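You operate a simulated robot arm through the tools that you are given. There is no shell and no other tool. Be economical: measure what you need, move in short steps, check, and stop when the job is done.

Carry out the task below with a simulated robot arm. There is one attempt and no reset: what you move stays moved.

JOB
Mill what the brown beaker holds to paste and draw the grey drawer out.
Fine: push the drawer in, tip the beaker into the hopper, put it back, wind the crank till the window shows done.

The check looks at the end state, three seconds after you hand in, the way a careful person would. Anything else that was tipped, shoved, dropped, spilled or broken makes it a failure.

ROBOT AND FRAMES
A 6-joint arm with a two-finger parallel gripper, fixed in place. Base frame: the origin is at the foot of the arm, x ahead of it, y to its left, z up; the work surface is at about z = 85. Lengths are in cm, angles in degrees, forces in N, time in s.
With the tool pointing down near the work surface it reaches from about 24 to 64 cm from the base axis. Its first joint turns from -66.0 to 66.0 degrees. Payload 2.7 kg.
Tool frame: the origin (TCP) lies between the finger pads and is the grasp point; the fingertips stand 2.3 cm ahead of it; z points along the fingers, y is the line along which they close. Largest opening 9.4 cm; finger width 3.8, thickness 1; the body of the gripper, 5.4 by 9.6 cm, starts 3.9 cm behind the TCP.
Orientation is that of the tool frame in the base frame, as [roll, pitch, yaw] about the fixed x, y, z axes, in that order (R = Rz(yaw) Ry(pitch) Rx(roll)). With the fingers straight down and closing along the base's y, the tool's x points along the base's -x, its y along +y and its z along -z.

CONTROLS
- The arm moves only by the tool step_arm. Its argument "motion" is a list of rows, each an object of numbers (a shift or turn left out is 0, a gripper value left out holds the last): "jaw": the finger opening in cm, from 0 to 9.4; "x", "y", "z": the shift along the tool's x, y, z in units of 20 mm (1.0 is 20 mm); "ax", "ay", "az": the turn, a rotation vector about the tool's x, y, z in units of 6 degrees (1.0 is 6 degrees). In form: [{"jaw": .., "x": .., "y": .., "z": .., "ax": .., "ay": .., "az": ..}, ...]. A call has 1 to 8 rows; each row shifts and turns the commanded pose from where the row before left it, along the tool's axes as they then stand. A call with a number of a shift or a turn outside -1 to 1 is refused whole. Rows are played at 5 a second. More than 5 cm and 8.6 degrees between two rows, or a gripper value outside its range, and nothing of the call is played. A pose out of reach is approached as far as the arm can. The call stops where the force on the tool passes 50 N (or 10 N more than at its start, if that is more) or the arm is blocked; 0.2 s more then pass. Each finger travels about 4.5 cm/s and halts on what it meets, pressing with about 43 N; the grip force reading is that of the motor and also rises with nothing between the fingers. The clock runs only during rows and for 0.2 s after the last one: add rows that do not move to give the fingers time. It gives the time, the measured TCP pose, the force on the tool (base axes), the opening and the grip force at its end, in the units of the frame above (readings bear some noise), and new pictures: "views" is both (left out), scene, wrist or none.
- Cameras (640 x 400 px; columns grow to the right, rows downward): "scene" is fixed at [7.66, -43.38, 140.3]; the picture's right is [0.77, -0.64, 0.00], its down [-0.38, -0.45, -0.81] and it looks along [0.52, 0.62, -0.59] (base axes); focal length 228 px, centre (320, 200). "wrist" rides on the gripper at [8.6, 1.6, -7.5] in the tool frame; the picture's right is [-0.18, 0.98, 0.00], its down [-0.58, -0.11, -0.81] and it looks along [-0.79, -0.15, 0.59] (tool axes); focal length 243 px, centre (320, 200). There is no depth. A picture from a camera that has moved, and an enlarged one, comes with that camera's place and axes in the base frame and with its lens.
- enlarge(camera, box): a new picture of the part [left, top, right, bottom] of that camera's present view, enlarged. It takes no simulated time.
- finish_job(): hands the job in; it is judged then, once.

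Work in short steps. Places have to be worked out from the pictures, the camera data and where the tool is seen: move nearer, look again, correct. Check each grasp and each placing, and mend what went wrong. You have 120 turns and 170 pictures in all, those below and enlarged ones among them. Open the gripper and draw the arm clear of the work before you hand the job in, unless the task says otherwise; then end with one line.

The tools are called after ">>>" as name(argument=value, ...) on one line, values as JSON. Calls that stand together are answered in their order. step_arm: Moves the arm, as the interface text tells. Its arguments: {"type":"object","properties":{"motion":{"type":"array"},"views":{"type":"string","enum":["both","scene","wrist","none"]}},"required":["motion"]} The other tools are called the same way: enlarge (camera, box) takes an enlarged picture of a part of a camera's view; finish_job () hands the job in.

At the start:

```text
time_s: 0.0
eef_pos: [39.27, -16.03, 123.98]
tcp_rot: [-180.0, 0.2, 179.9]
ft_force: [-0.5, -0.5, 0.8]
gripper_width: 9.43
grip_force: 0.1
```

scene: 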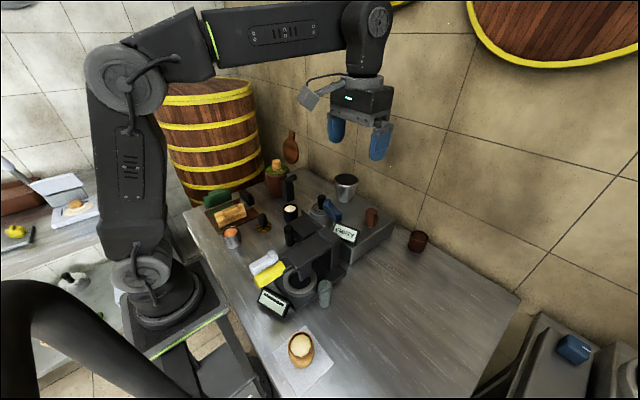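
wrist: 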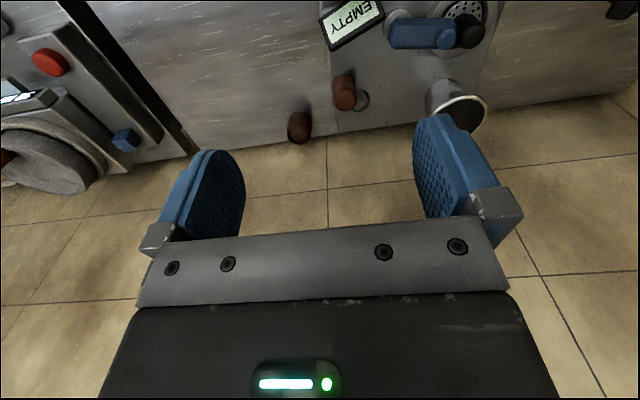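

The scene shows a mill-like machine with an "EMPTY" display and several vessels. I enlarge the work area to identify the parts.

>>> enlarge(camera="scene", box=[240, 150, 440, 275])

>>> enlarge(camera="scene", box=[190, 230, 390, 400])

>>> enlarge(camera="wrist", box=[260, 0, 520, 160])

```text
3.20 times, centred on (340, 212) of scene
camera zoom: at [7.66, -43.38, 140.3], right [0.77, -0.64, 0.0], down [-0.38, -0.45, -0.81], along [0.52, 0.62, -0.59], focal length 729 px, centre (256, 160)
```

zoom: 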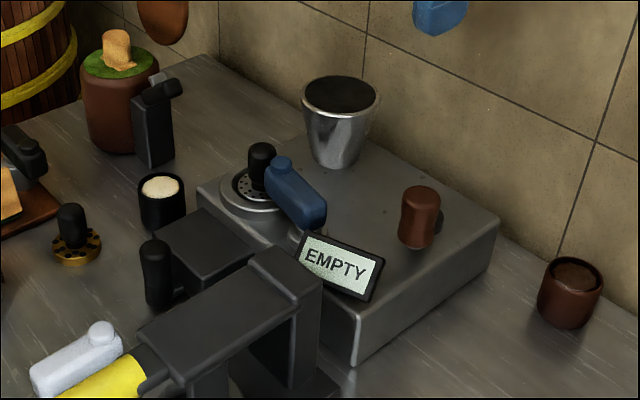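

```text
2.35 times, centred on (290, 315) of scene
camera zoom: at [7.66, -43.38, 140.3], right [0.77, -0.64, 0.0], down [-0.38, -0.45, -0.81], along [0.52, 0.62, -0.59], focal length 536 px, centre (391, -71)
```

zoom: 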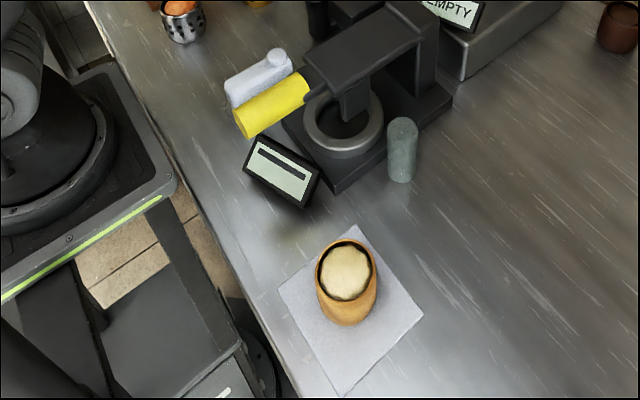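

```text
2.46 times, centred on (390, 80) of wrist
camera zoom: at [30.61, -14.36, 131.49], right [0.18, 0.98, 0.0], down [0.58, -0.11, 0.81], along [0.79, -0.15, -0.59], focal length 597 px, centre (148, 495)
```

zoom: 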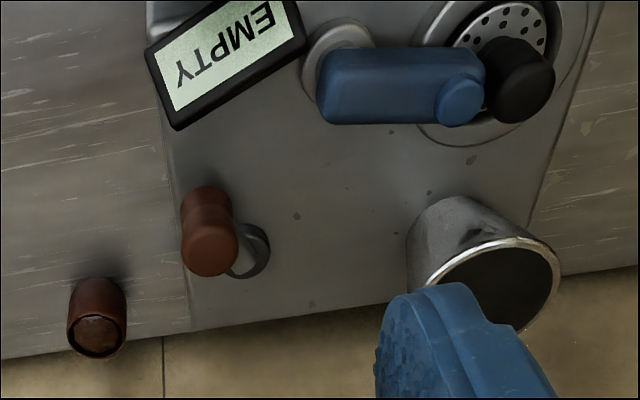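

I'll pitch the wrist camera more downward and pull back for an overview of the machines.

>>> step_arm(motion=[{"x": 1}, {"x": 1, "ay": 1}, {"x": 0.5, "ay": 1}, {"ay": 1}, {"ay": 1}, {"jaw": 9.4}], views="wrist")

```text
time_s: 1.4
eef_pos: [34.16, -15.98, 123.8]
tcp_rot: [-179.9, -23.6, 180.0]
ft_force: [0.4, -0.3, 0.1]
gripper_width: 9.4
grip_force: 0.0
out of reach, approached as far as the arm can: row 5
camera wrist: at [29.23, -14.35, 134.15], right [0.17, 0.98, -0.08], down [0.86, -0.11, 0.5], along [0.49, -0.15, -0.86], focal length 243 px, centre (320, 200)
```

wrist: 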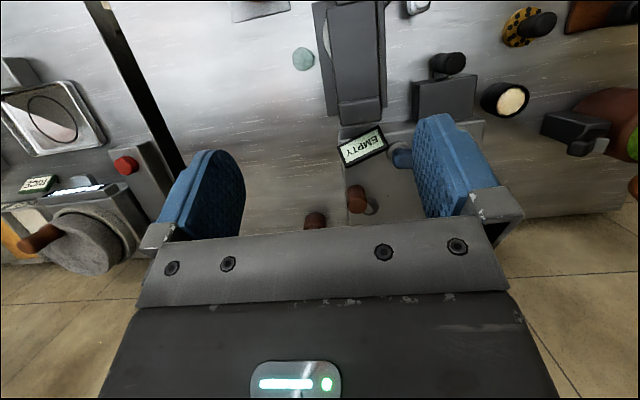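

The fingers hide the machine; I'll move forward so the machine falls in the upper half of the view.

>>> step_arm(motion=[{"x": -0.92, "z": -0.4}, {"x": -0.92, "z": -0.4}, {"x": -0.92, "z": -0.4}, {"x": -0.92, "z": -0.4}, {"x": -0.92, "z": -0.4}, {"x": -0.92, "z": -0.4}], views="wrist")

```text
time_s: 2.8
eef_pos: [43.01, -15.38, 118.68]
tcp_rot: [-180.0, -23.7, -180.0]
ft_force: [-0.4, 0.6, 0.0]
gripper_width: 9.38
grip_force: 0.0
out of reach, approached as far as the arm can: row 1, 2, 3, 4, 5, 6
camera wrist: at [38.03, -13.85, 129.06], right [0.17, 0.98, -0.07], down [0.86, -0.11, 0.5], along [0.49, -0.15, -0.86], focal length 243 px, centre (320, 200)
```

wrist: 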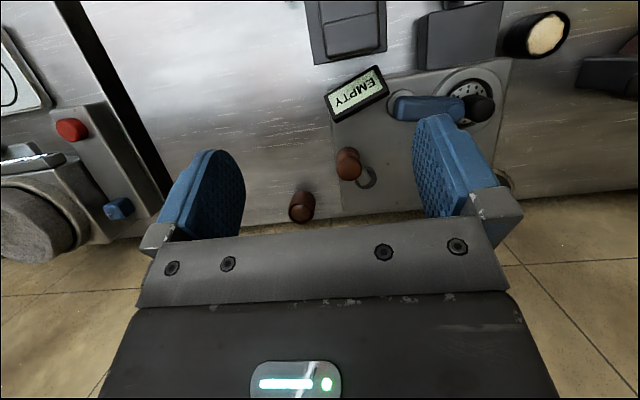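

>>> enlarge(camera="wrist", box=[270, 0, 600, 206])

>>> enlarge(camera="scene", box=[280, 165, 400, 240])

```text
1.94 times, centred on (435, 103) of wrist
camera zoom: at [38.03, -13.85, 129.06], right [0.17, 0.98, -0.07], down [0.86, -0.11, 0.5], along [0.49, -0.15, -0.86], focal length 470 px, centre (97, 388)
```

zoom: 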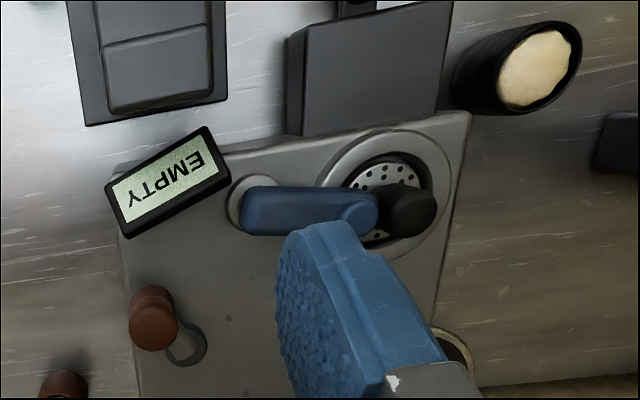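

```text
5.33 times, centred on (340, 202) of scene
camera zoom: at [7.65, -43.38, 140.3], right [0.77, -0.64, 0.0], down [-0.38, -0.45, -0.81], along [0.52, 0.62, -0.59], focal length 1215 px, centre (213, 187)
```

zoom: 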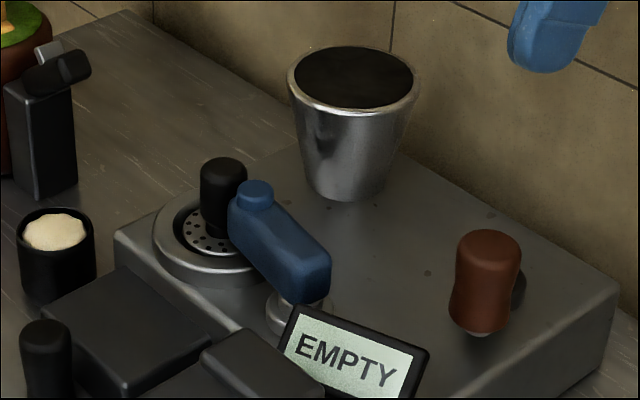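

The dark grey block with black post in front of the machine looks like the drawer (currently out). I'll go upright, lower and in line with the machine to see the crank and dial better.

>>> step_arm(motion=[{"ay": -1, "y": 1}, {"ay": -1, "y": 1}, {"ay": -1, "y": 1}, {"ay": -1, "y": 1}, {"y": 1, "z": 1, "x": 0.5}, {"y": 1, "z": 1, "x": 0.5}, {"y": 0.5, "z": 1, "x": 0.5}], views="wrist")

>>> enlarge(camera="wrist", box=[160, 0, 480, 200])

```text
time_s: 4.4
eef_pos: [40.01, -2.34, 112.61]
tcp_rot: [180.0, 0.2, 180.0]
ft_force: [-0.6, 0.1, 0.1]
gripper_width: 9.36
grip_force: 0.1
camera wrist: at [31.28, -0.74, 120.09], right [0.18, 0.98, 0.0], down [0.58, -0.11, 0.81], along [0.79, -0.15, -0.59], focal length 243 px, centre (320, 200)
```

wrist: 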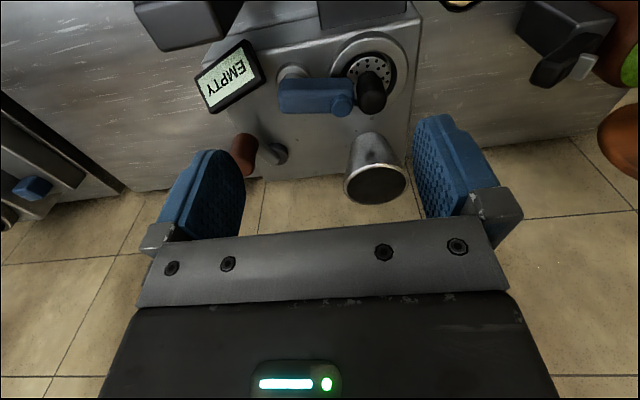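

```text
2.00 times, centred on (320, 100) of wrist
camera zoom: at [31.28, -0.74, 120.09], right [0.18, 0.98, 0.0], down [0.58, -0.11, 0.81], along [0.79, -0.15, -0.59], focal length 485 px, centre (320, 400)
```

zoom: 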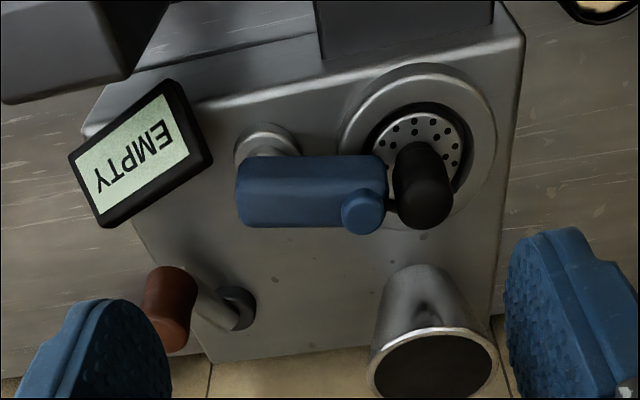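

Now a closer look at the crank, blue lever and disc.

>>> step_arm(motion=[{"x": 1, "z": 1}, {"x": 0.5, "z": 1}, {"z": 1, "y": -0.5}], views="wrist")

>>> enlarge(camera="wrist", box=[160, 0, 480, 200])

>>> enlarge(camera="scene", box=[190, 150, 310, 250])

```text
time_s: 5.2
eef_pos: [37.0, -3.36, 106.61]
tcp_rot: [-180.0, 0.2, 179.9]
ft_force: [0.0, 1.2, -0.2]
gripper_width: 9.4
grip_force: 0.1
camera wrist: at [28.3, -1.8, 114.09], right [0.18, 0.98, 0.0], down [0.58, -0.11, 0.81], along [0.79, -0.15, -0.59], focal length 243 px, centre (320, 200)
```

wrist: 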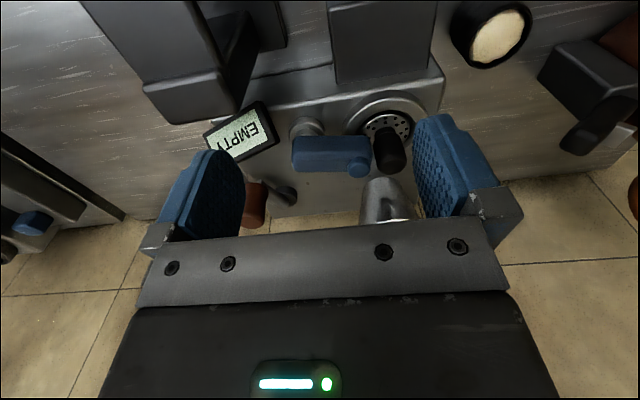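

```text
2.00 times, centred on (320, 100) of wrist
camera zoom: at [28.3, -1.8, 114.09], right [0.18, 0.98, 0.0], down [0.58, -0.11, 0.81], along [0.79, -0.15, -0.59], focal length 485 px, centre (320, 400)
```

zoom: 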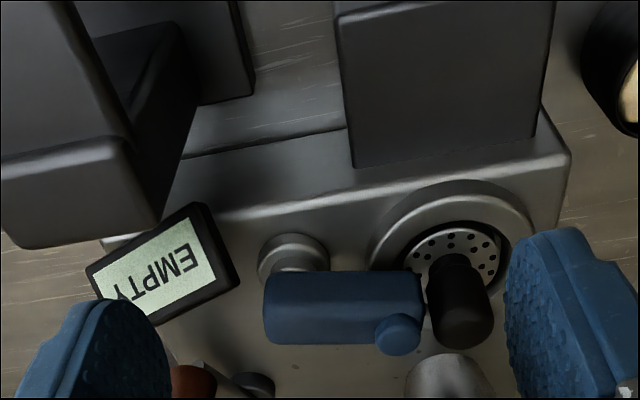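

```text
4.00 times, centred on (250, 200) of scene
camera zoom: at [7.65, -43.38, 140.3], right [0.77, -0.64, 0.0], down [-0.38, -0.45, -0.81], along [0.52, 0.62, -0.59], focal length 911 px, centre (600, 200)
```

zoom: 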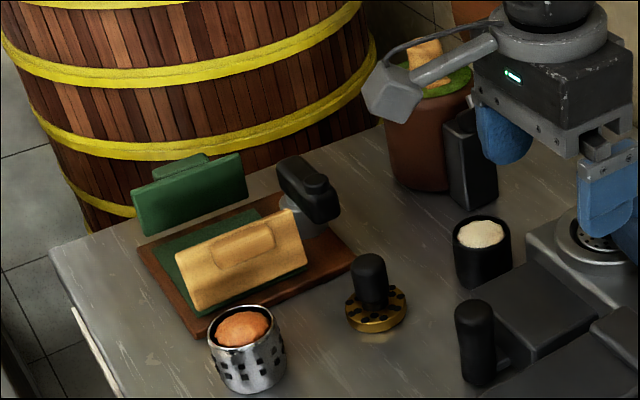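

A brass disc with a knob lies on the table, apparently a spare grinding plate. I'll look at it closely to compare with the installed one.

>>> step_arm(motion=[{"z": -0.5, "y": 1}, {"y": 1, "x": 1}, {"y": 1, "x": 1}, {"y": 1, "x": 1}, {"y": 1, "x": 0.5}, {"y": 1}, {"y": 1}, {"y": 0.5}], views="wrist")

>>> enlarge(camera="wrist", box=[160, 0, 480, 200])

```text
time_s: 7.0
eef_pos: [29.97, 11.58, 107.63]
tcp_rot: [180.0, 0.1, 179.9]
ft_force: [0.2, -0.5, 0.4]
gripper_width: 9.41
grip_force: 0.1
camera wrist: at [21.28, 13.19, 115.06], right [0.18, 0.98, 0.0], down [0.58, -0.11, 0.81], along [0.79, -0.15, -0.59], focal length 243 px, centre (320, 200)
```

wrist: 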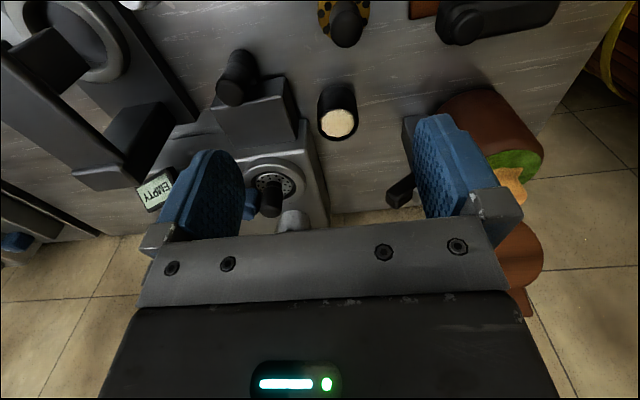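

```text
2.00 times, centred on (320, 100) of wrist
camera zoom: at [21.28, 13.19, 115.06], right [0.18, 0.98, 0.0], down [0.58, -0.11, 0.81], along [0.79, -0.15, -0.59], focal length 485 px, centre (320, 400)
```

zoom: 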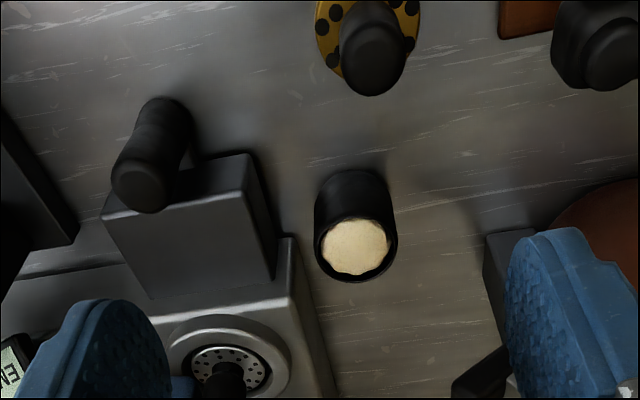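

The installed plate has small holes (fine), the brass one is coarse, so the machine is already fitted for paste. The drawer is out with its handle around (33, 2, 89); I narrow the fingers and look closer.

>>> step_arm(motion=[{"y": -1, "jaw": 5}, {"y": -1}, {"y": -1}, {"y": -1, "z": 0.5}, {"y": -0.8, "z": 1}, {"z": 1}, {"z": 1, "x": 0.2}], views="both")

>>> enlarge(camera="scene", box=[260, 170, 360, 270])

```text
time_s: 8.6
eef_pos: [29.62, 1.92, 100.62]
tcp_rot: [180.0, 0.2, -179.9]
ft_force: [-0.5, 0.2, -0.1]
gripper_width: 4.97
grip_force: 0.0
camera wrist: at [20.91, 3.54, 108.08], right [0.18, 0.98, 0.0], down [0.58, -0.11, 0.81], along [0.79, -0.15, -0.59], focal length 243 px, centre (320, 200)
```

scene: 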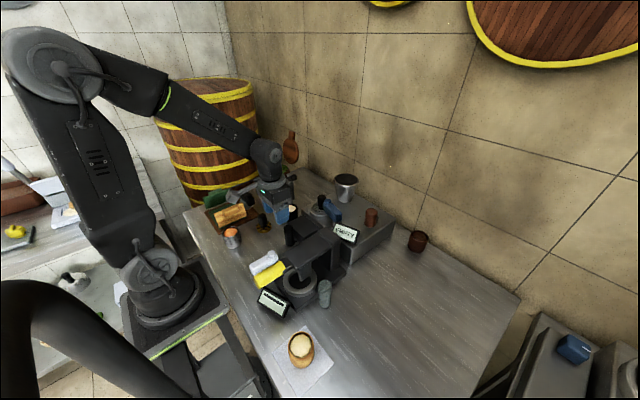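
wrist: 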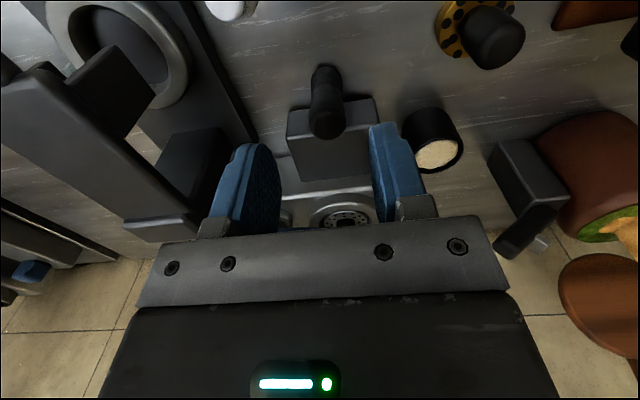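

```text
4.00 times, centred on (310, 220) of scene
camera zoom: at [7.65, -43.38, 140.3], right [0.77, -0.64, 0.0], down [-0.38, -0.45, -0.81], along [0.52, 0.62, -0.59], focal length 911 px, centre (360, 120)
```

zoom: 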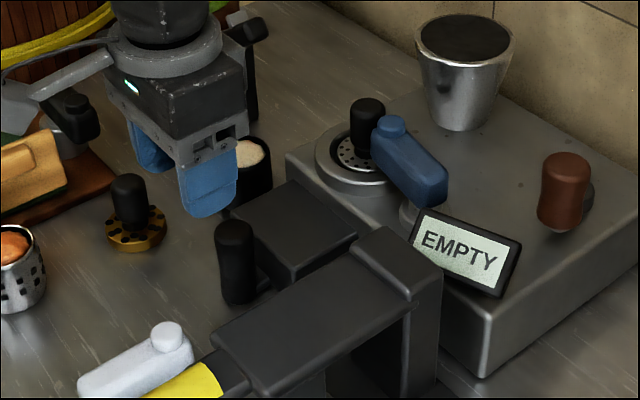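

Handle is around (31.5, 2, 86.5–92.5). I descend with the fingers straddling it, offset toward the base to clear the drawer face.

>>> step_arm(motion=[{"x": -0.5, "z": 1}, {"z": 1}, {"z": 1}, {"z": 1}, {"z": 0.6}], views="both")

>>> enlarge(camera="scene", box=[260, 180, 340, 260])

```text
time_s: 9.8
eef_pos: [30.65, 1.95, 91.32]
tcp_rot: [-180.0, 0.2, -179.9]
ft_force: [-0.7, -0.3, 0.9]
gripper_width: 5.0
grip_force: 0.0
camera wrist: at [21.96, 3.54, 98.82], right [0.18, 0.98, 0.0], down [0.58, -0.11, 0.81], along [0.79, -0.15, -0.59], focal length 243 px, centre (320, 200)
```

scene: 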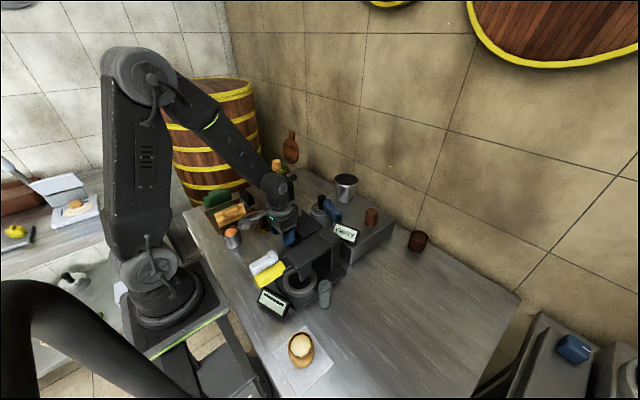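
wrist: 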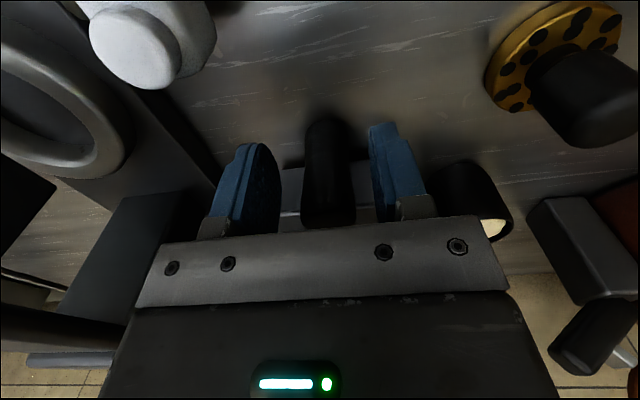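

```text
5.00 times, centred on (300, 220) of scene
camera zoom: at [7.65, -43.38, 140.3], right [0.77, -0.64, 0.0], down [-0.38, -0.45, -0.81], along [0.52, 0.62, -0.59], focal length 1139 px, centre (420, 100)
```

zoom: 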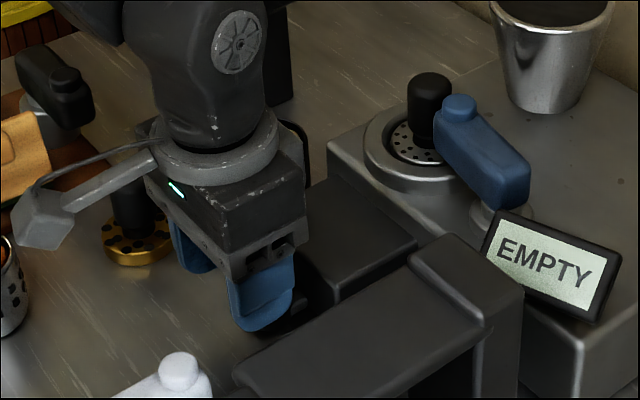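

Handle is between the fingers. Lower slightly and close.

>>> step_arm(motion=[{"z": 0.6}, {"jaw": 0}, {}, {}, {}], views="wrist")

```text
time_s: 11.0
eef_pos: [30.61, 1.99, 90.23]
tcp_rot: [-179.9, 0.3, -180.0]
ft_force: [-0.2, 1.6, -3.1]
gripper_width: 2.74
grip_force: 44.8
camera wrist: at [21.98, 3.56, 97.64], right [0.18, 0.98, 0.0], down [0.58, -0.11, 0.81], along [0.79, -0.15, -0.59], focal length 243 px, centre (320, 200)
```

wrist: 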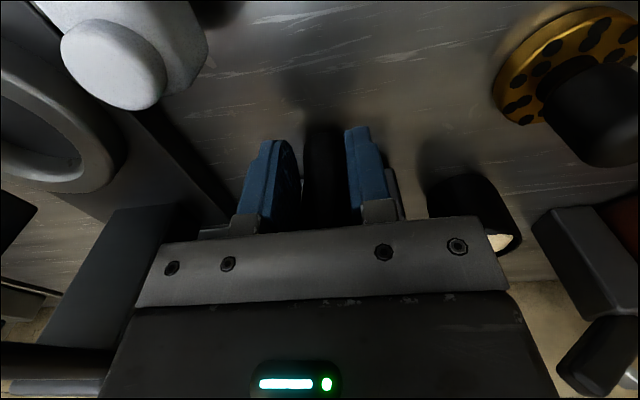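

Gripped (2.74 cm). Push the drawer in, +x.

>>> step_arm(motion=[{"x": -0.5}, {"x": -0.5}, {"x": -0.5}, {"x": -0.5}], views="none")

```text
time_s: 12.0
eef_pos: [34.7, 1.95, 90.15]
tcp_rot: [180.0, 0.1, 179.9]
ft_force: [-2.5, 5.9, 0.2]
gripper_width: 2.7
grip_force: 44.9
```

Sliding smoothly with low force; continue until it stops.

>>> step_arm(motion=[{"x": -0.5}, {"x": -0.5}], views="both")

>>> enlarge(camera="scene", box=[260, 170, 360, 270])

```text
time_s: 12.6
eef_pos: [35.62, 2.04, 90.15]
tcp_rot: [-179.8, -1.2, 180.0]
ft_force: [-14.8, 3.7, 15.4]
gripper_width: 2.73
grip_force: 45.2
stopped in row 2: the force on the tool passed its limit (the readings are from after the stop); the commanded pose is now the measured one
camera wrist: at [27.2, 3.59, 97.78], right [0.18, 0.98, 0.0], down [0.6, -0.11, 0.79], along [0.78, -0.15, -0.61], focal length 243 px, centre (320, 200)
```

scene: 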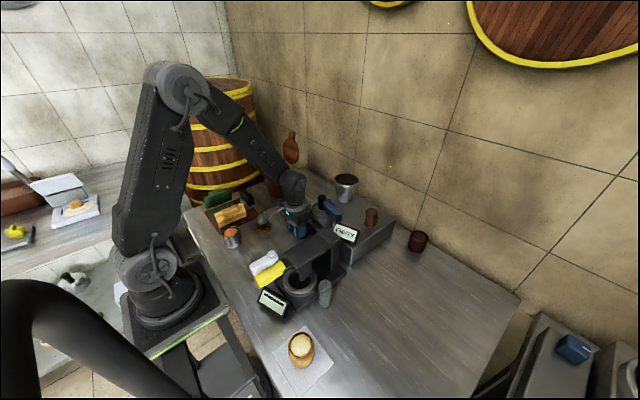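
wrist: 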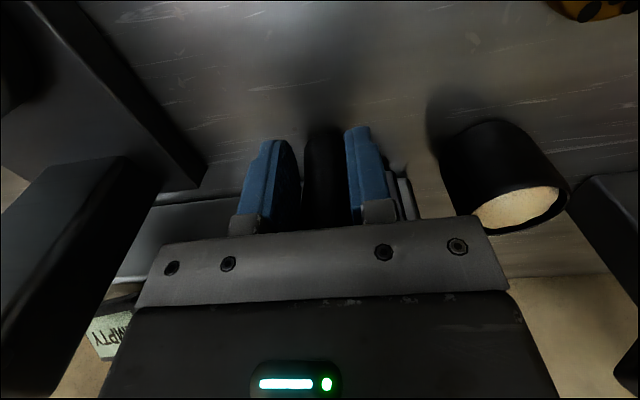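

```text
4.00 times, centred on (310, 220) of scene
camera zoom: at [7.6, -43.37, 140.31], right [0.77, -0.64, 0.0], down [-0.38, -0.46, -0.81], along [0.52, 0.62, -0.59], focal length 911 px, centre (360, 120)
```

zoom: 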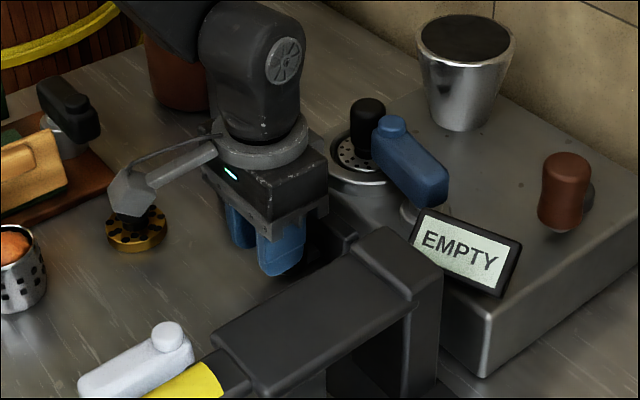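

It stopped after 5 cm; either the drawer's home or the gripper body touched the housing. I release and lift to check.

>>> step_arm(motion=[{"jaw": 5}, {}, {"x": 0.3}, {"z": -1}, {"z": -1, "x": 0.8}, {"z": -1, "x": 0.8}, {"z": -1, "x": 0.8}], views="wrist")

>>> enlarge(camera="wrist", box=[160, 40, 480, 240])

>>> enlarge(camera="scene", box=[270, 190, 350, 260])

```text
time_s: 14.2
eef_pos: [30.49, 2.06, 98.1]
tcp_rot: [-179.9, -0.8, 179.9]
ft_force: [0.3, -0.3, -0.2]
gripper_width: 5.0
grip_force: 0.1
camera wrist: at [22.03, 3.65, 105.84], right [0.19, 0.98, 0.0], down [0.59, -0.11, 0.8], along [0.78, -0.15, -0.6], focal length 243 px, centre (320, 200)
```

wrist: 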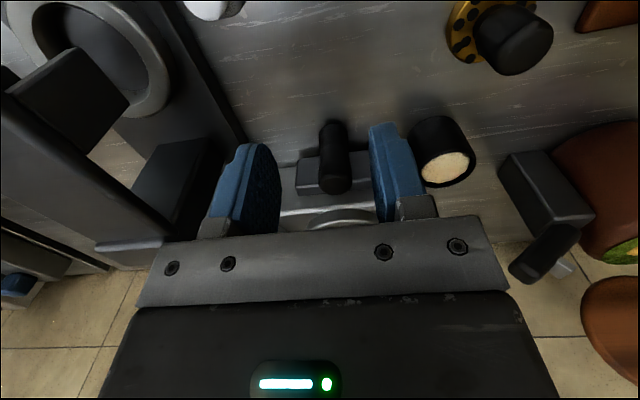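

```text
2.00 times, centred on (320, 140) of wrist
camera zoom: at [22.03, 3.65, 105.84], right [0.19, 0.98, 0.0], down [0.59, -0.11, 0.8], along [0.78, -0.15, -0.6], focal length 485 px, centre (320, 320)
```

zoom: 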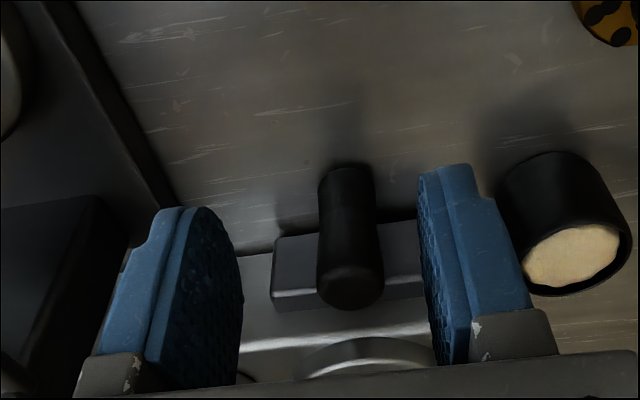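

```text
5.71 times, centred on (310, 225) of scene
camera zoom: at [7.66, -43.38, 140.3], right [0.77, -0.64, 0.0], down [-0.38, -0.45, -0.81], along [0.52, 0.62, -0.59], focal length 1302 px, centre (377, 57)
```

zoom: 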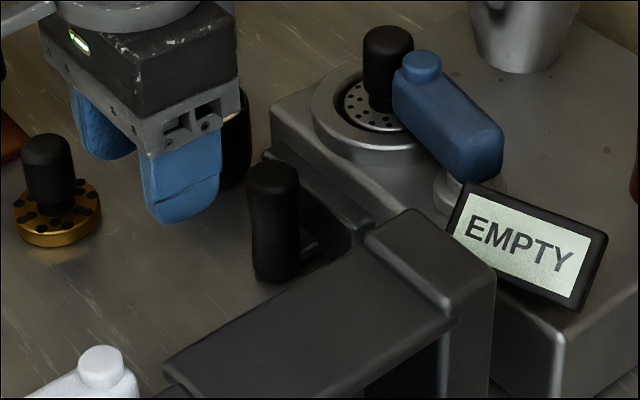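

The drawer front still stands out a bit; the gripper body likely bumped the housing. I'll push from behind the handle with closed fingers.

>>> step_arm(motion=[{"jaw": 0}, {"z": 1}, {"z": 1}, {"z": 1}, {"z": 1}, {"z": 0.2}], views="wrist")

```text
time_s: 15.6
eef_pos: [30.4, 1.94, 89.83]
tcp_rot: [-179.9, -1.0, 179.9]
ft_force: [-0.5, 0.0, 0.3]
gripper_width: 0.02
grip_force: 41.9
camera wrist: at [21.92, 3.62, 97.39], right [0.18, 0.98, 0.0], down [0.59, -0.11, 0.8], along [0.78, -0.15, -0.6], focal length 243 px, centre (320, 200)
```

wrist: 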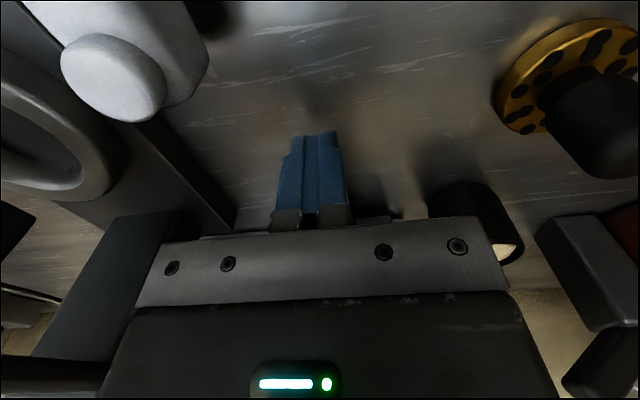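

>>> step_arm(motion=[{"x": -0.5}, {"x": -0.5}, {"x": -0.4}, {"x": -0.4}, {"x": -0.4}, {"x": -0.4}], views="none")

```text
time_s: 16.9
eef_pos: [34.27, 1.96, 89.64]
tcp_rot: [-179.8, -2.5, 179.8]
ft_force: [-12.3, 3.5, 2.1]
gripper_width: 0.0
grip_force: 42.7
stopped in row 6: the force on the tool passed its limit (the readings are from after the stop); the commanded pose is now the measured one
```

>>> step_arm(motion=[{"x": 0.5}, {"z": -1, "x": 0.5}, {"z": -1}, {"z": -1}, {"z": -1}, {"jaw": 5}, {}], views="wrist")

>>> enlarge(camera="wrist", box=[160, 40, 480, 240])

>>> enlarge(camera="scene", box=[270, 190, 350, 260])

```text
time_s: 18.6
eef_pos: [32.86, 2.01, 97.68]
tcp_rot: [-179.9, -2.2, 180.0]
ft_force: [-0.2, -0.7, -0.1]
gripper_width: 5.01
grip_force: 0.4
camera wrist: at [24.44, 3.62, 105.46], right [0.19, 0.98, -0.01], down [0.61, -0.11, 0.78], along [0.77, -0.15, -0.62], focal length 243 px, centre (320, 200)
```

wrist: 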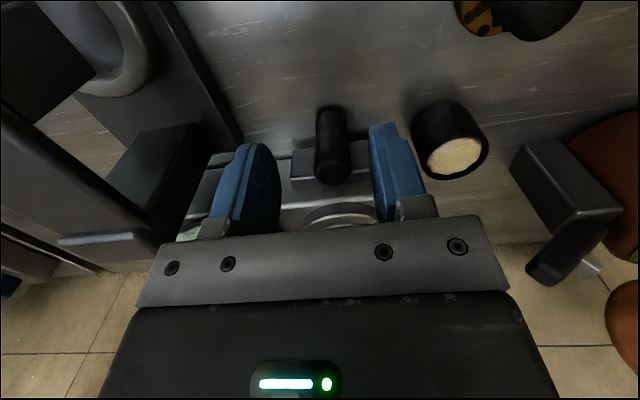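

```text
2.00 times, centred on (320, 140) of wrist
camera zoom: at [24.44, 3.62, 105.46], right [0.19, 0.98, -0.01], down [0.61, -0.11, 0.78], along [0.77, -0.15, -0.62], focal length 485 px, centre (320, 320)
```

zoom: 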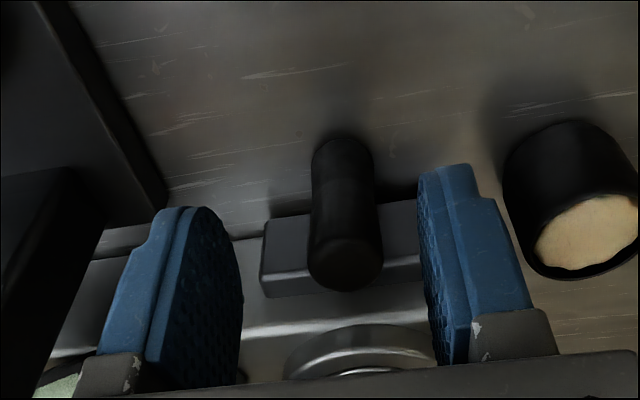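

```text
5.71 times, centred on (310, 225) of scene
camera zoom: at [7.65, -43.38, 140.3], right [0.77, -0.64, 0.0], down [-0.38, -0.45, -0.81], along [0.52, 0.62, -0.59], focal length 1302 px, centre (377, 57)
```

zoom: 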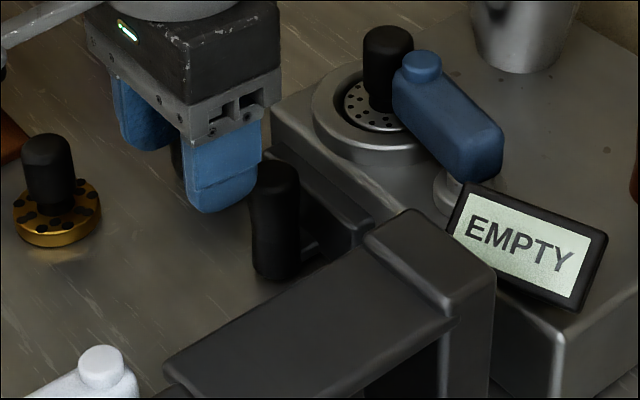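

The handle didn't move under a >50 N push, so the drawer is at its inner stop. Next the beaker at about (63, -24.5): I'll grasp it from the side, which needs the camera on top, so I lift and turn the tool 180° about its axis.

>>> step_arm(motion=[{"z": -1, "ay": -0.37}, {"z": -1, "y": -1}, {"z": -1, "y": -1}, {"z": -1, "y": -1}, {"z": -1, "y": -1}, {"z": -1, "y": -1}, {"y": -1, "az": 1}, {"az": 1}], views="none")

>>> step_arm(motion=[{"az": 1}, {"az": 1}, {"az": 1}, {"az": 1}, {"az": 1}, {"az": 1}, {"az": 1}, {"az": 1}], views="none")

>>> step_arm(motion=[{"az": 1}, {"az": 1}, {"az": 1}, {"az": 1}, {"az": 1}, {"az": 1}, {"az": 1}, {"az": 1}], views="none")

>>> step_arm(motion=[{"az": 1}, {"az": 1}, {"az": 1}, {"az": 1}, {"az": 1}, {"az": 1}, {"az": 1}, {"az": 1}], views="both")

```text
time_s: 20.4
eef_pos: [32.91, -10.05, 109.68]
tcp_rot: [-179.9, 0.0, 167.8]
ft_force: [-0.6, -0.3, 0.4]
gripper_width: 5.0
grip_force: 0.1
```

```text
time_s: 22.1
eef_pos: [32.85, -10.11, 109.76]
tcp_rot: [-179.9, 0.1, 119.9]
ft_force: [0.5, -1.2, -0.5]
gripper_width: 5.0
grip_force: 0.0
```

```text
time_s: 23.9
eef_pos: [32.98, -10.04, 109.72]
tcp_rot: [179.9, 0.1, 71.7]
ft_force: [-0.1, 0.5, -0.2]
gripper_width: 5.02
grip_force: 0.1
```

```text
time_s: 25.8
eef_pos: [32.95, -9.81, 109.58]
tcp_rot: [180.0, 0.0, 23.7]
ft_force: [0.1, -0.4, 0.9]
gripper_width: 5.0
grip_force: 0.0
camera wrist: at [41.5, -7.99, 117.19], right [0.23, -0.97, 0.0], down [-0.58, -0.13, 0.81], along [-0.78, -0.18, -0.59], focal length 243 px, centre (320, 200)
```

scene: 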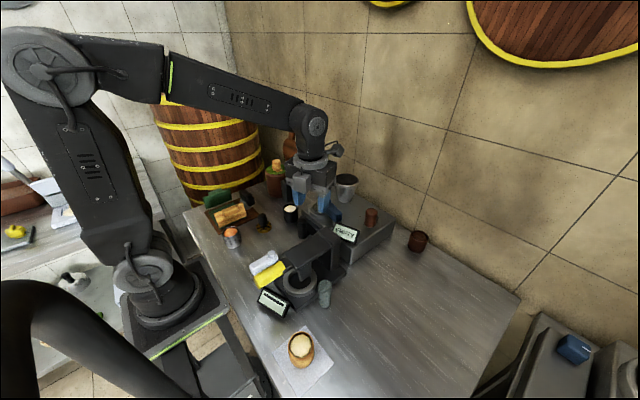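
wrist: 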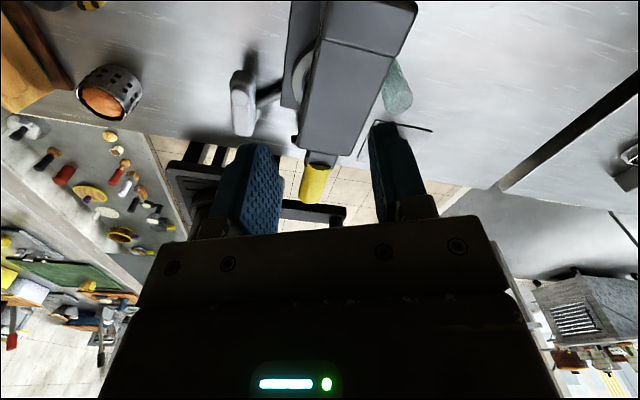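

The turn works; finish the yaw and move out toward the beaker's line y = -24, staying high.

>>> step_arm(motion=[{"az": 1, "jaw": 9.4}, {"az": 1}, {"az": 1}, {"az": 0.95}, {"y": 1, "x": 1}, {"y": 1, "x": 1}, {"y": 1, "x": 1}, {"y": 1, "x": 1}], views="none")

>>> step_arm(motion=[{"y": 1, "ay": 1}, {"y": 1, "ay": 1}, {"y": 0.8, "ay": 1}, {"ay": 1}, {"ay": 1}, {"ay": 1}, {"ay": 1}, {"ay": 1}], views="both")

```text
time_s: 27.6
eef_pos: [41.09, -18.12, 109.71]
tcp_rot: [179.8, 0.0, 0.2]
ft_force: [0.3, -0.8, -0.2]
gripper_width: 9.41
grip_force: 0.1
```

```text
time_s: 29.4
eef_pos: [40.94, -23.39, 109.73]
tcp_rot: [179.7, -48.2, 0.4]
ft_force: [0.2, 1.3, 0.5]
gripper_width: 9.38
grip_force: 0.1
camera wrist: at [41.18, -25.19, 121.19], right [-0.12, -0.98, -0.13], down [-0.99, 0.11, 0.11], along [-0.09, 0.14, -0.99], focal length 243 px, centre (320, 200)
```

scene: 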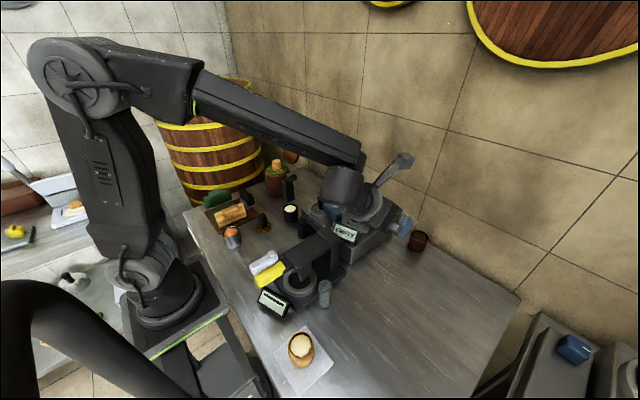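
wrist: 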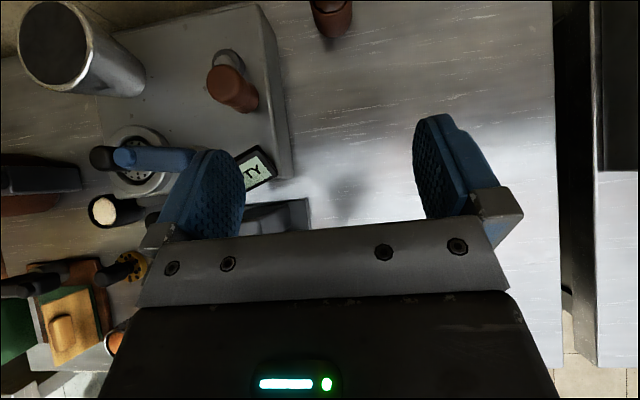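

The view confirms the beaker at about (61.5, -24.8). I tilt to ~24° below horizontal and move toward a pre-grasp point.

>>> step_arm(motion=[{"ay": 1, "y": 0.3}, {"ay": 1, "y": 0.3}, {"ay": 1}, {"z": 1, "x": -0.7}, {"z": 1, "x": -0.7}, {"z": 1, "x": -0.7}, {"z": 1, "x": -0.7}], views="both")

```text
time_s: 30.9
eef_pos: [45.98, -24.86, 101.35]
tcp_rot: [179.5, -66.1, 0.6]
ft_force: [0.3, -0.1, -0.7]
gripper_width: 9.39
grip_force: 0.1
camera wrist: at [42.67, -26.49, 112.34], right [-0.07, -0.98, -0.16], down [-0.97, 0.11, -0.2], along [0.22, 0.15, -0.96], focal length 243 px, centre (320, 200)
```

scene: 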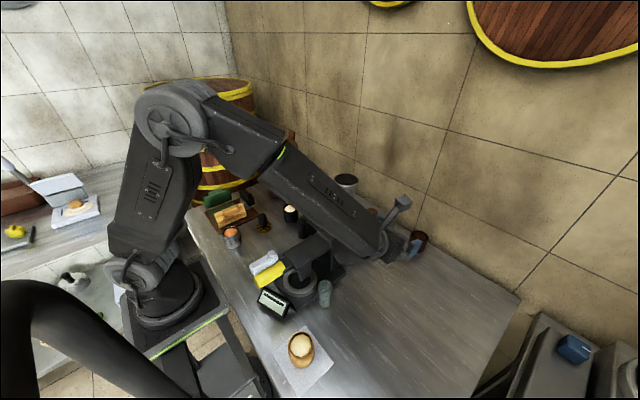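
wrist: 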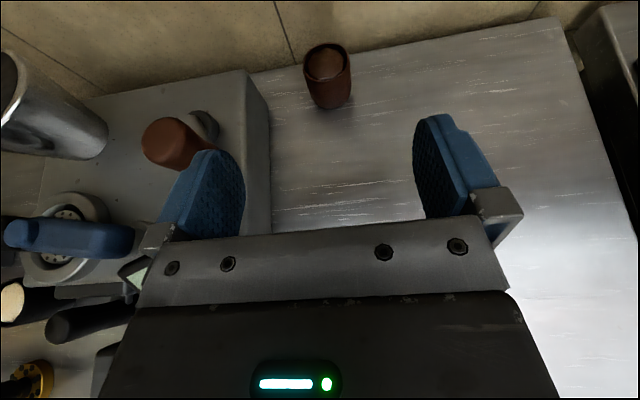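

Beaker axis ≈ (62.5, -24.8), about 4.8 cm wide, 5.5 tall. Move to the line of approach 10 cm short of it.

>>> step_arm(motion=[{"z": 1, "x": -0.5}, {"z": 1, "x": -0.5}, {"z": 1, "x": -0.5}, {"z": 1, "x": -0.5}, {"z": 0.87, "x": -0.46}], views="both")

>>> enlarge(camera="scene", box=[300, 170, 460, 290])

```text
time_s: 32.1
eef_pos: [52.82, -24.94, 92.97]
tcp_rot: [179.5, -66.2, 0.5]
ft_force: [-0.7, 0.0, -0.5]
gripper_width: 9.39
grip_force: 0.0
camera wrist: at [49.53, -26.51, 103.84], right [-0.07, -0.98, -0.17], down [-0.97, 0.11, -0.2], along [0.22, 0.15, -0.96], focal length 243 px, centre (320, 200)
```

scene: 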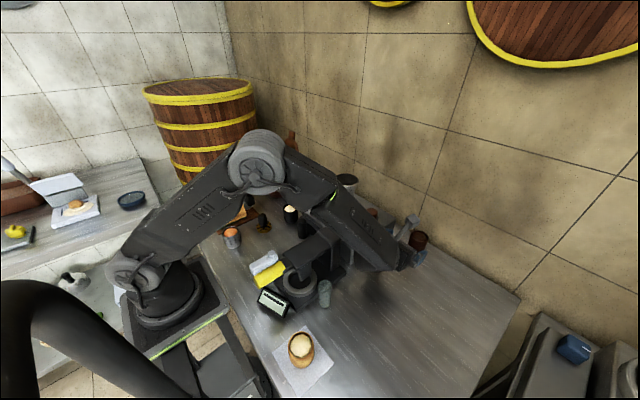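
wrist: 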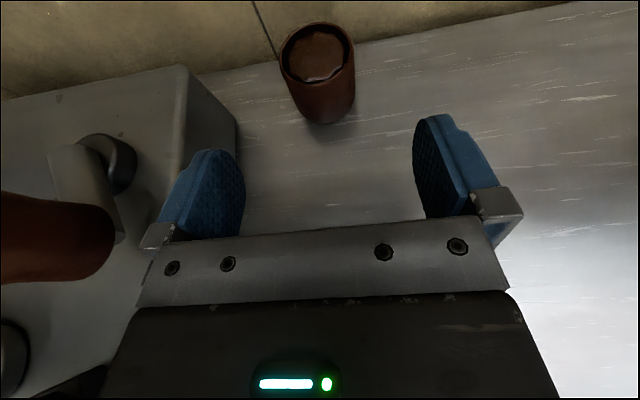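

```text
3.33 times, centred on (380, 230) of scene
camera zoom: at [7.65, -43.38, 140.3], right [0.77, -0.64, 0.0], down [-0.38, -0.45, -0.81], along [0.52, 0.62, -0.59], focal length 760 px, centre (120, 100)
```

zoom: 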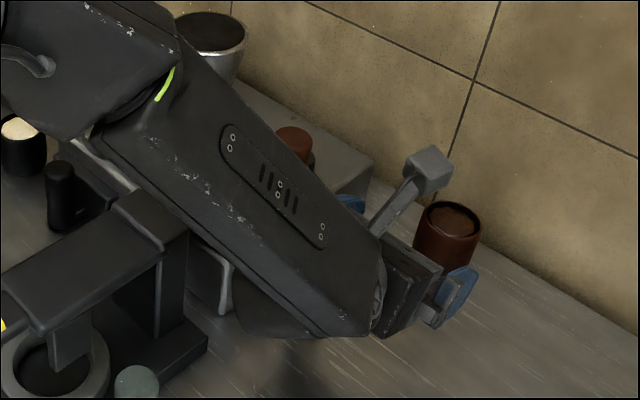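

The centering looks right (beaker y ≈ -24.9, TCP y = -24.94) and the links have clearance. Advance 7 cm and check.

>>> step_arm(motion=[{"z": 0.8}, {"z": 0.8}, {"z": 0.8}, {"z": 0.8}, {"z": 0.3}], views="both")

```text
time_s: 33.4
eef_pos: [59.34, -24.75, 89.98]
tcp_rot: [179.5, -66.1, 0.6]
ft_force: [-0.6, -1.0, -0.9]
gripper_width: 9.38
grip_force: 0.0
camera wrist: at [56.04, -26.38, 101.03], right [-0.07, -0.98, -0.17], down [-0.97, 0.1, -0.2], along [0.22, 0.15, -0.96], focal length 243 px, centre (320, 200)
```

scene: 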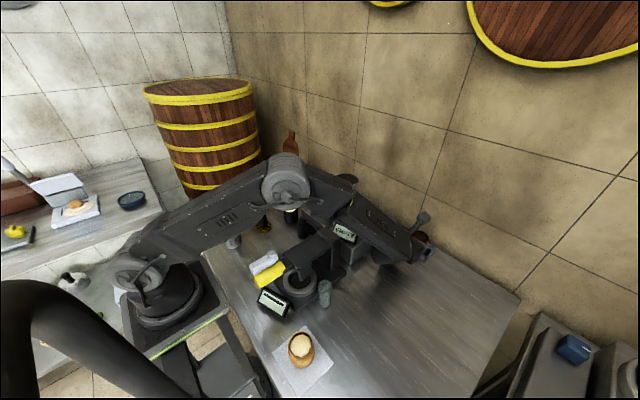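
wrist: 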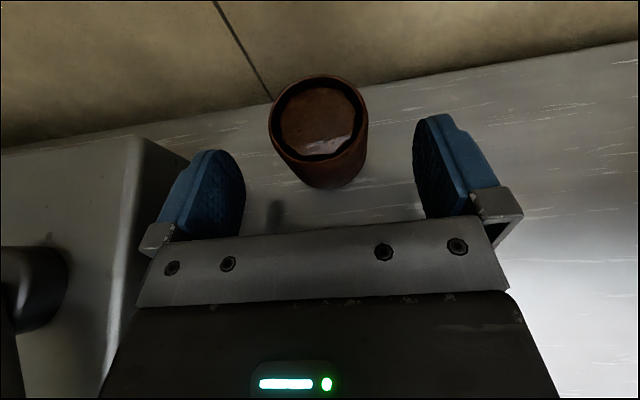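

>>> enlarge(camera="scene", box=[270, 160, 450, 280])

```text
3.33 times, centred on (360, 220) of scene
camera zoom: at [7.66, -43.38, 140.3], right [0.77, -0.64, 0.0], down [-0.38, -0.45, -0.81], along [0.52, 0.62, -0.59], focal length 760 px, centre (187, 133)
```

zoom: 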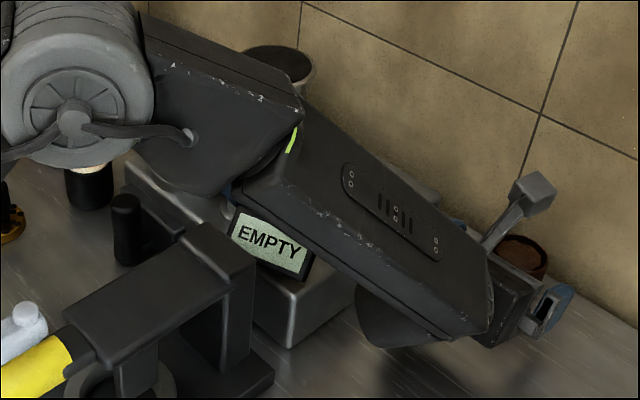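

By triangulation the forearm centreline is ~10 cm to the right of the crank knob, so clearance is fine. Advance the last 3 cm.

>>> step_arm(motion=[{"z": 0.5}, {"z": 0.5}, {"z": 0.5, "x": 0.1}], views="wrist")

```text
time_s: 34.1
eef_pos: [62.06, -24.85, 88.99]
tcp_rot: [179.7, -66.1, 0.5]
ft_force: [0.0, -0.2, 0.5]
gripper_width: 9.39
grip_force: 0.1
camera wrist: at [58.83, -26.44, 99.96], right [-0.07, -0.98, -0.17], down [-0.97, 0.11, -0.2], along [0.22, 0.15, -0.97], focal length 243 px, centre (320, 200)
```

wrist: 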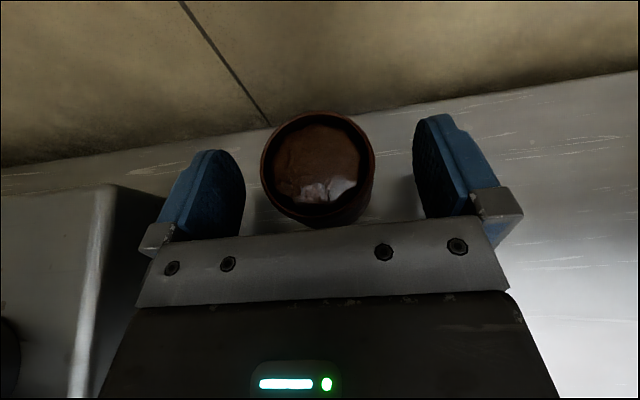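

Beaker centred between the pads; close.

>>> step_arm(motion=[{"jaw": 5.6, "y": 0.06}, {}, {}, {"jaw": 4}, {}, {}], views="wrist")

```text
time_s: 35.5
eef_pos: [62.14, -24.98, 88.98]
tcp_rot: [179.6, -66.0, 0.4]
ft_force: [-0.7, -0.2, -0.3]
gripper_width: 4.99
grip_force: 43.2
camera wrist: at [58.81, -26.56, 99.99], right [-0.07, -0.98, -0.17], down [-0.97, 0.11, -0.2], along [0.22, 0.15, -0.96], focal length 243 px, centre (320, 200)
```

wrist: 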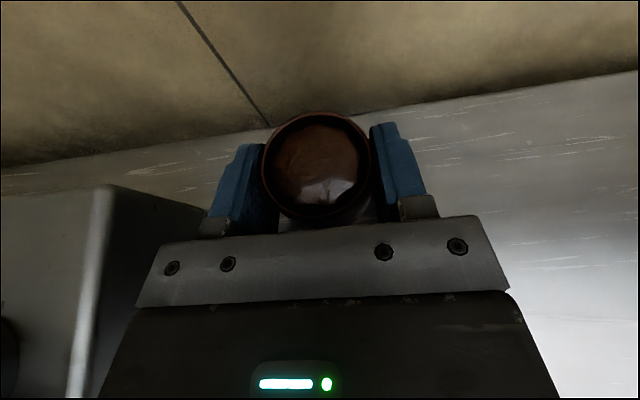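

Grip good (4.99 cm). Lift straight up.

>>> step_arm(motion=[{"x": 0.46, "z": -0.2}, {"x": 0.91, "z": -0.41}, {"x": 0.91, "z": -0.41}, {"x": 0.91, "z": -0.41}, {"x": 0.91, "z": -0.41}, {"x": 0.91, "z": -0.41}, {"x": 0.91, "z": -0.41}, {"x": 0.91, "z": -0.41}], views="both")

```text
time_s: 37.4
eef_pos: [62.01, -24.89, 104.19]
tcp_rot: [179.5, -66.0, 0.5]
ft_force: [0.5, -0.2, -1.5]
gripper_width: 4.97
grip_force: 42.4
camera wrist: at [58.74, -26.51, 115.05], right [-0.07, -0.98, -0.17], down [-0.97, 0.11, -0.2], along [0.22, 0.15, -0.96], focal length 243 px, centre (320, 200)
```

scene: 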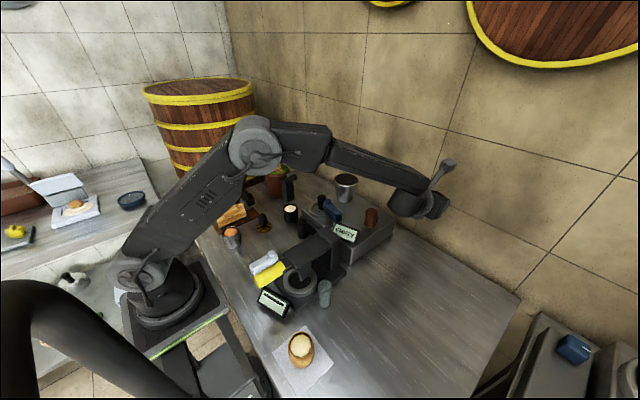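
wrist: 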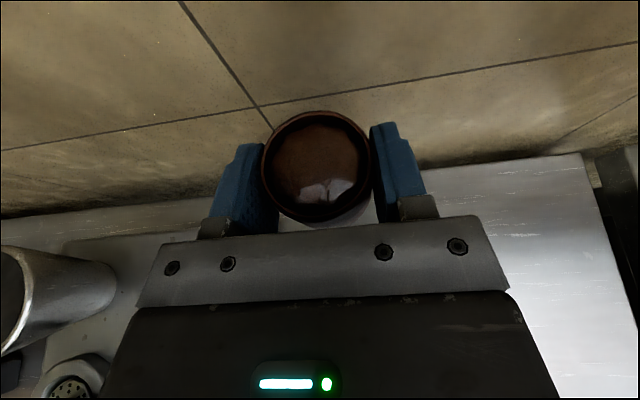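

Cup held upright with contents. Carry it over to the hopper (rim centre ≈ (57.6, 2.3, 99)), rising to z ≈ 108.

>>> step_arm(motion=[{"x": 0.71, "z": -0.86, "y": -0.5}, {"x": 0.71, "z": -0.86, "y": -0.9}, {"y": -1}, {"y": -1}, {"y": -1}, {"y": -1}, {"y": -1}, {"y": -1}], views="none")

>>> step_arm(motion=[{"y": -1}, {"y": -1}, {"y": -1}, {"y": -0.7}, {"y": -0.3}], views="both")

```text
time_s: 39.1
eef_pos: [60.03, -10.01, 107.96]
tcp_rot: [179.6, -65.9, 0.5]
ft_force: [0.5, 1.0, -1.5]
gripper_width: 5.02
grip_force: 43.0
```

```text
time_s: 40.4
eef_pos: [60.04, -1.99, 107.92]
tcp_rot: [179.6, -66.0, 0.5]
ft_force: [0.1, 0.0, -0.7]
gripper_width: 5.04
grip_force: 42.5
camera wrist: at [56.7, -3.62, 118.91], right [-0.07, -0.98, -0.17], down [-0.97, 0.11, -0.2], along [0.22, 0.15, -0.96], focal length 243 px, centre (320, 200)
```

scene: 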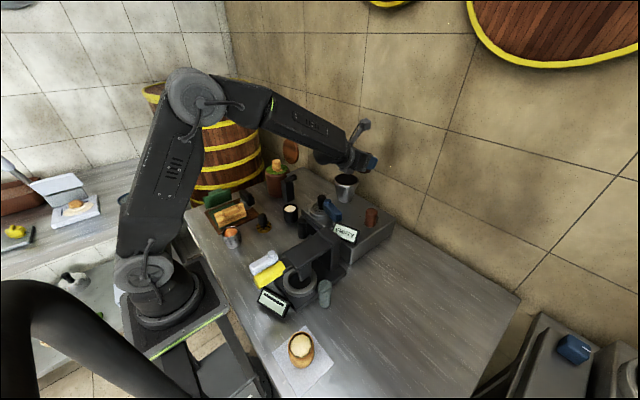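
wrist: 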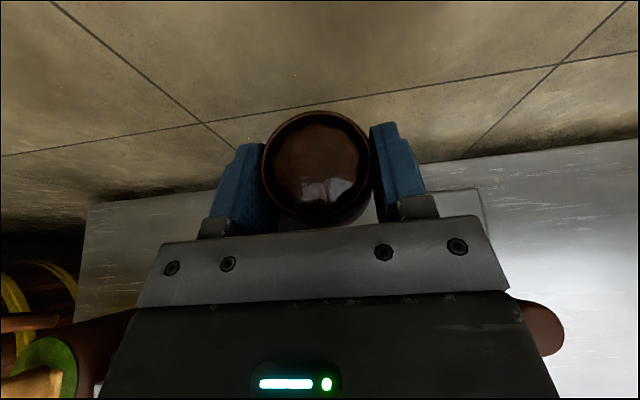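

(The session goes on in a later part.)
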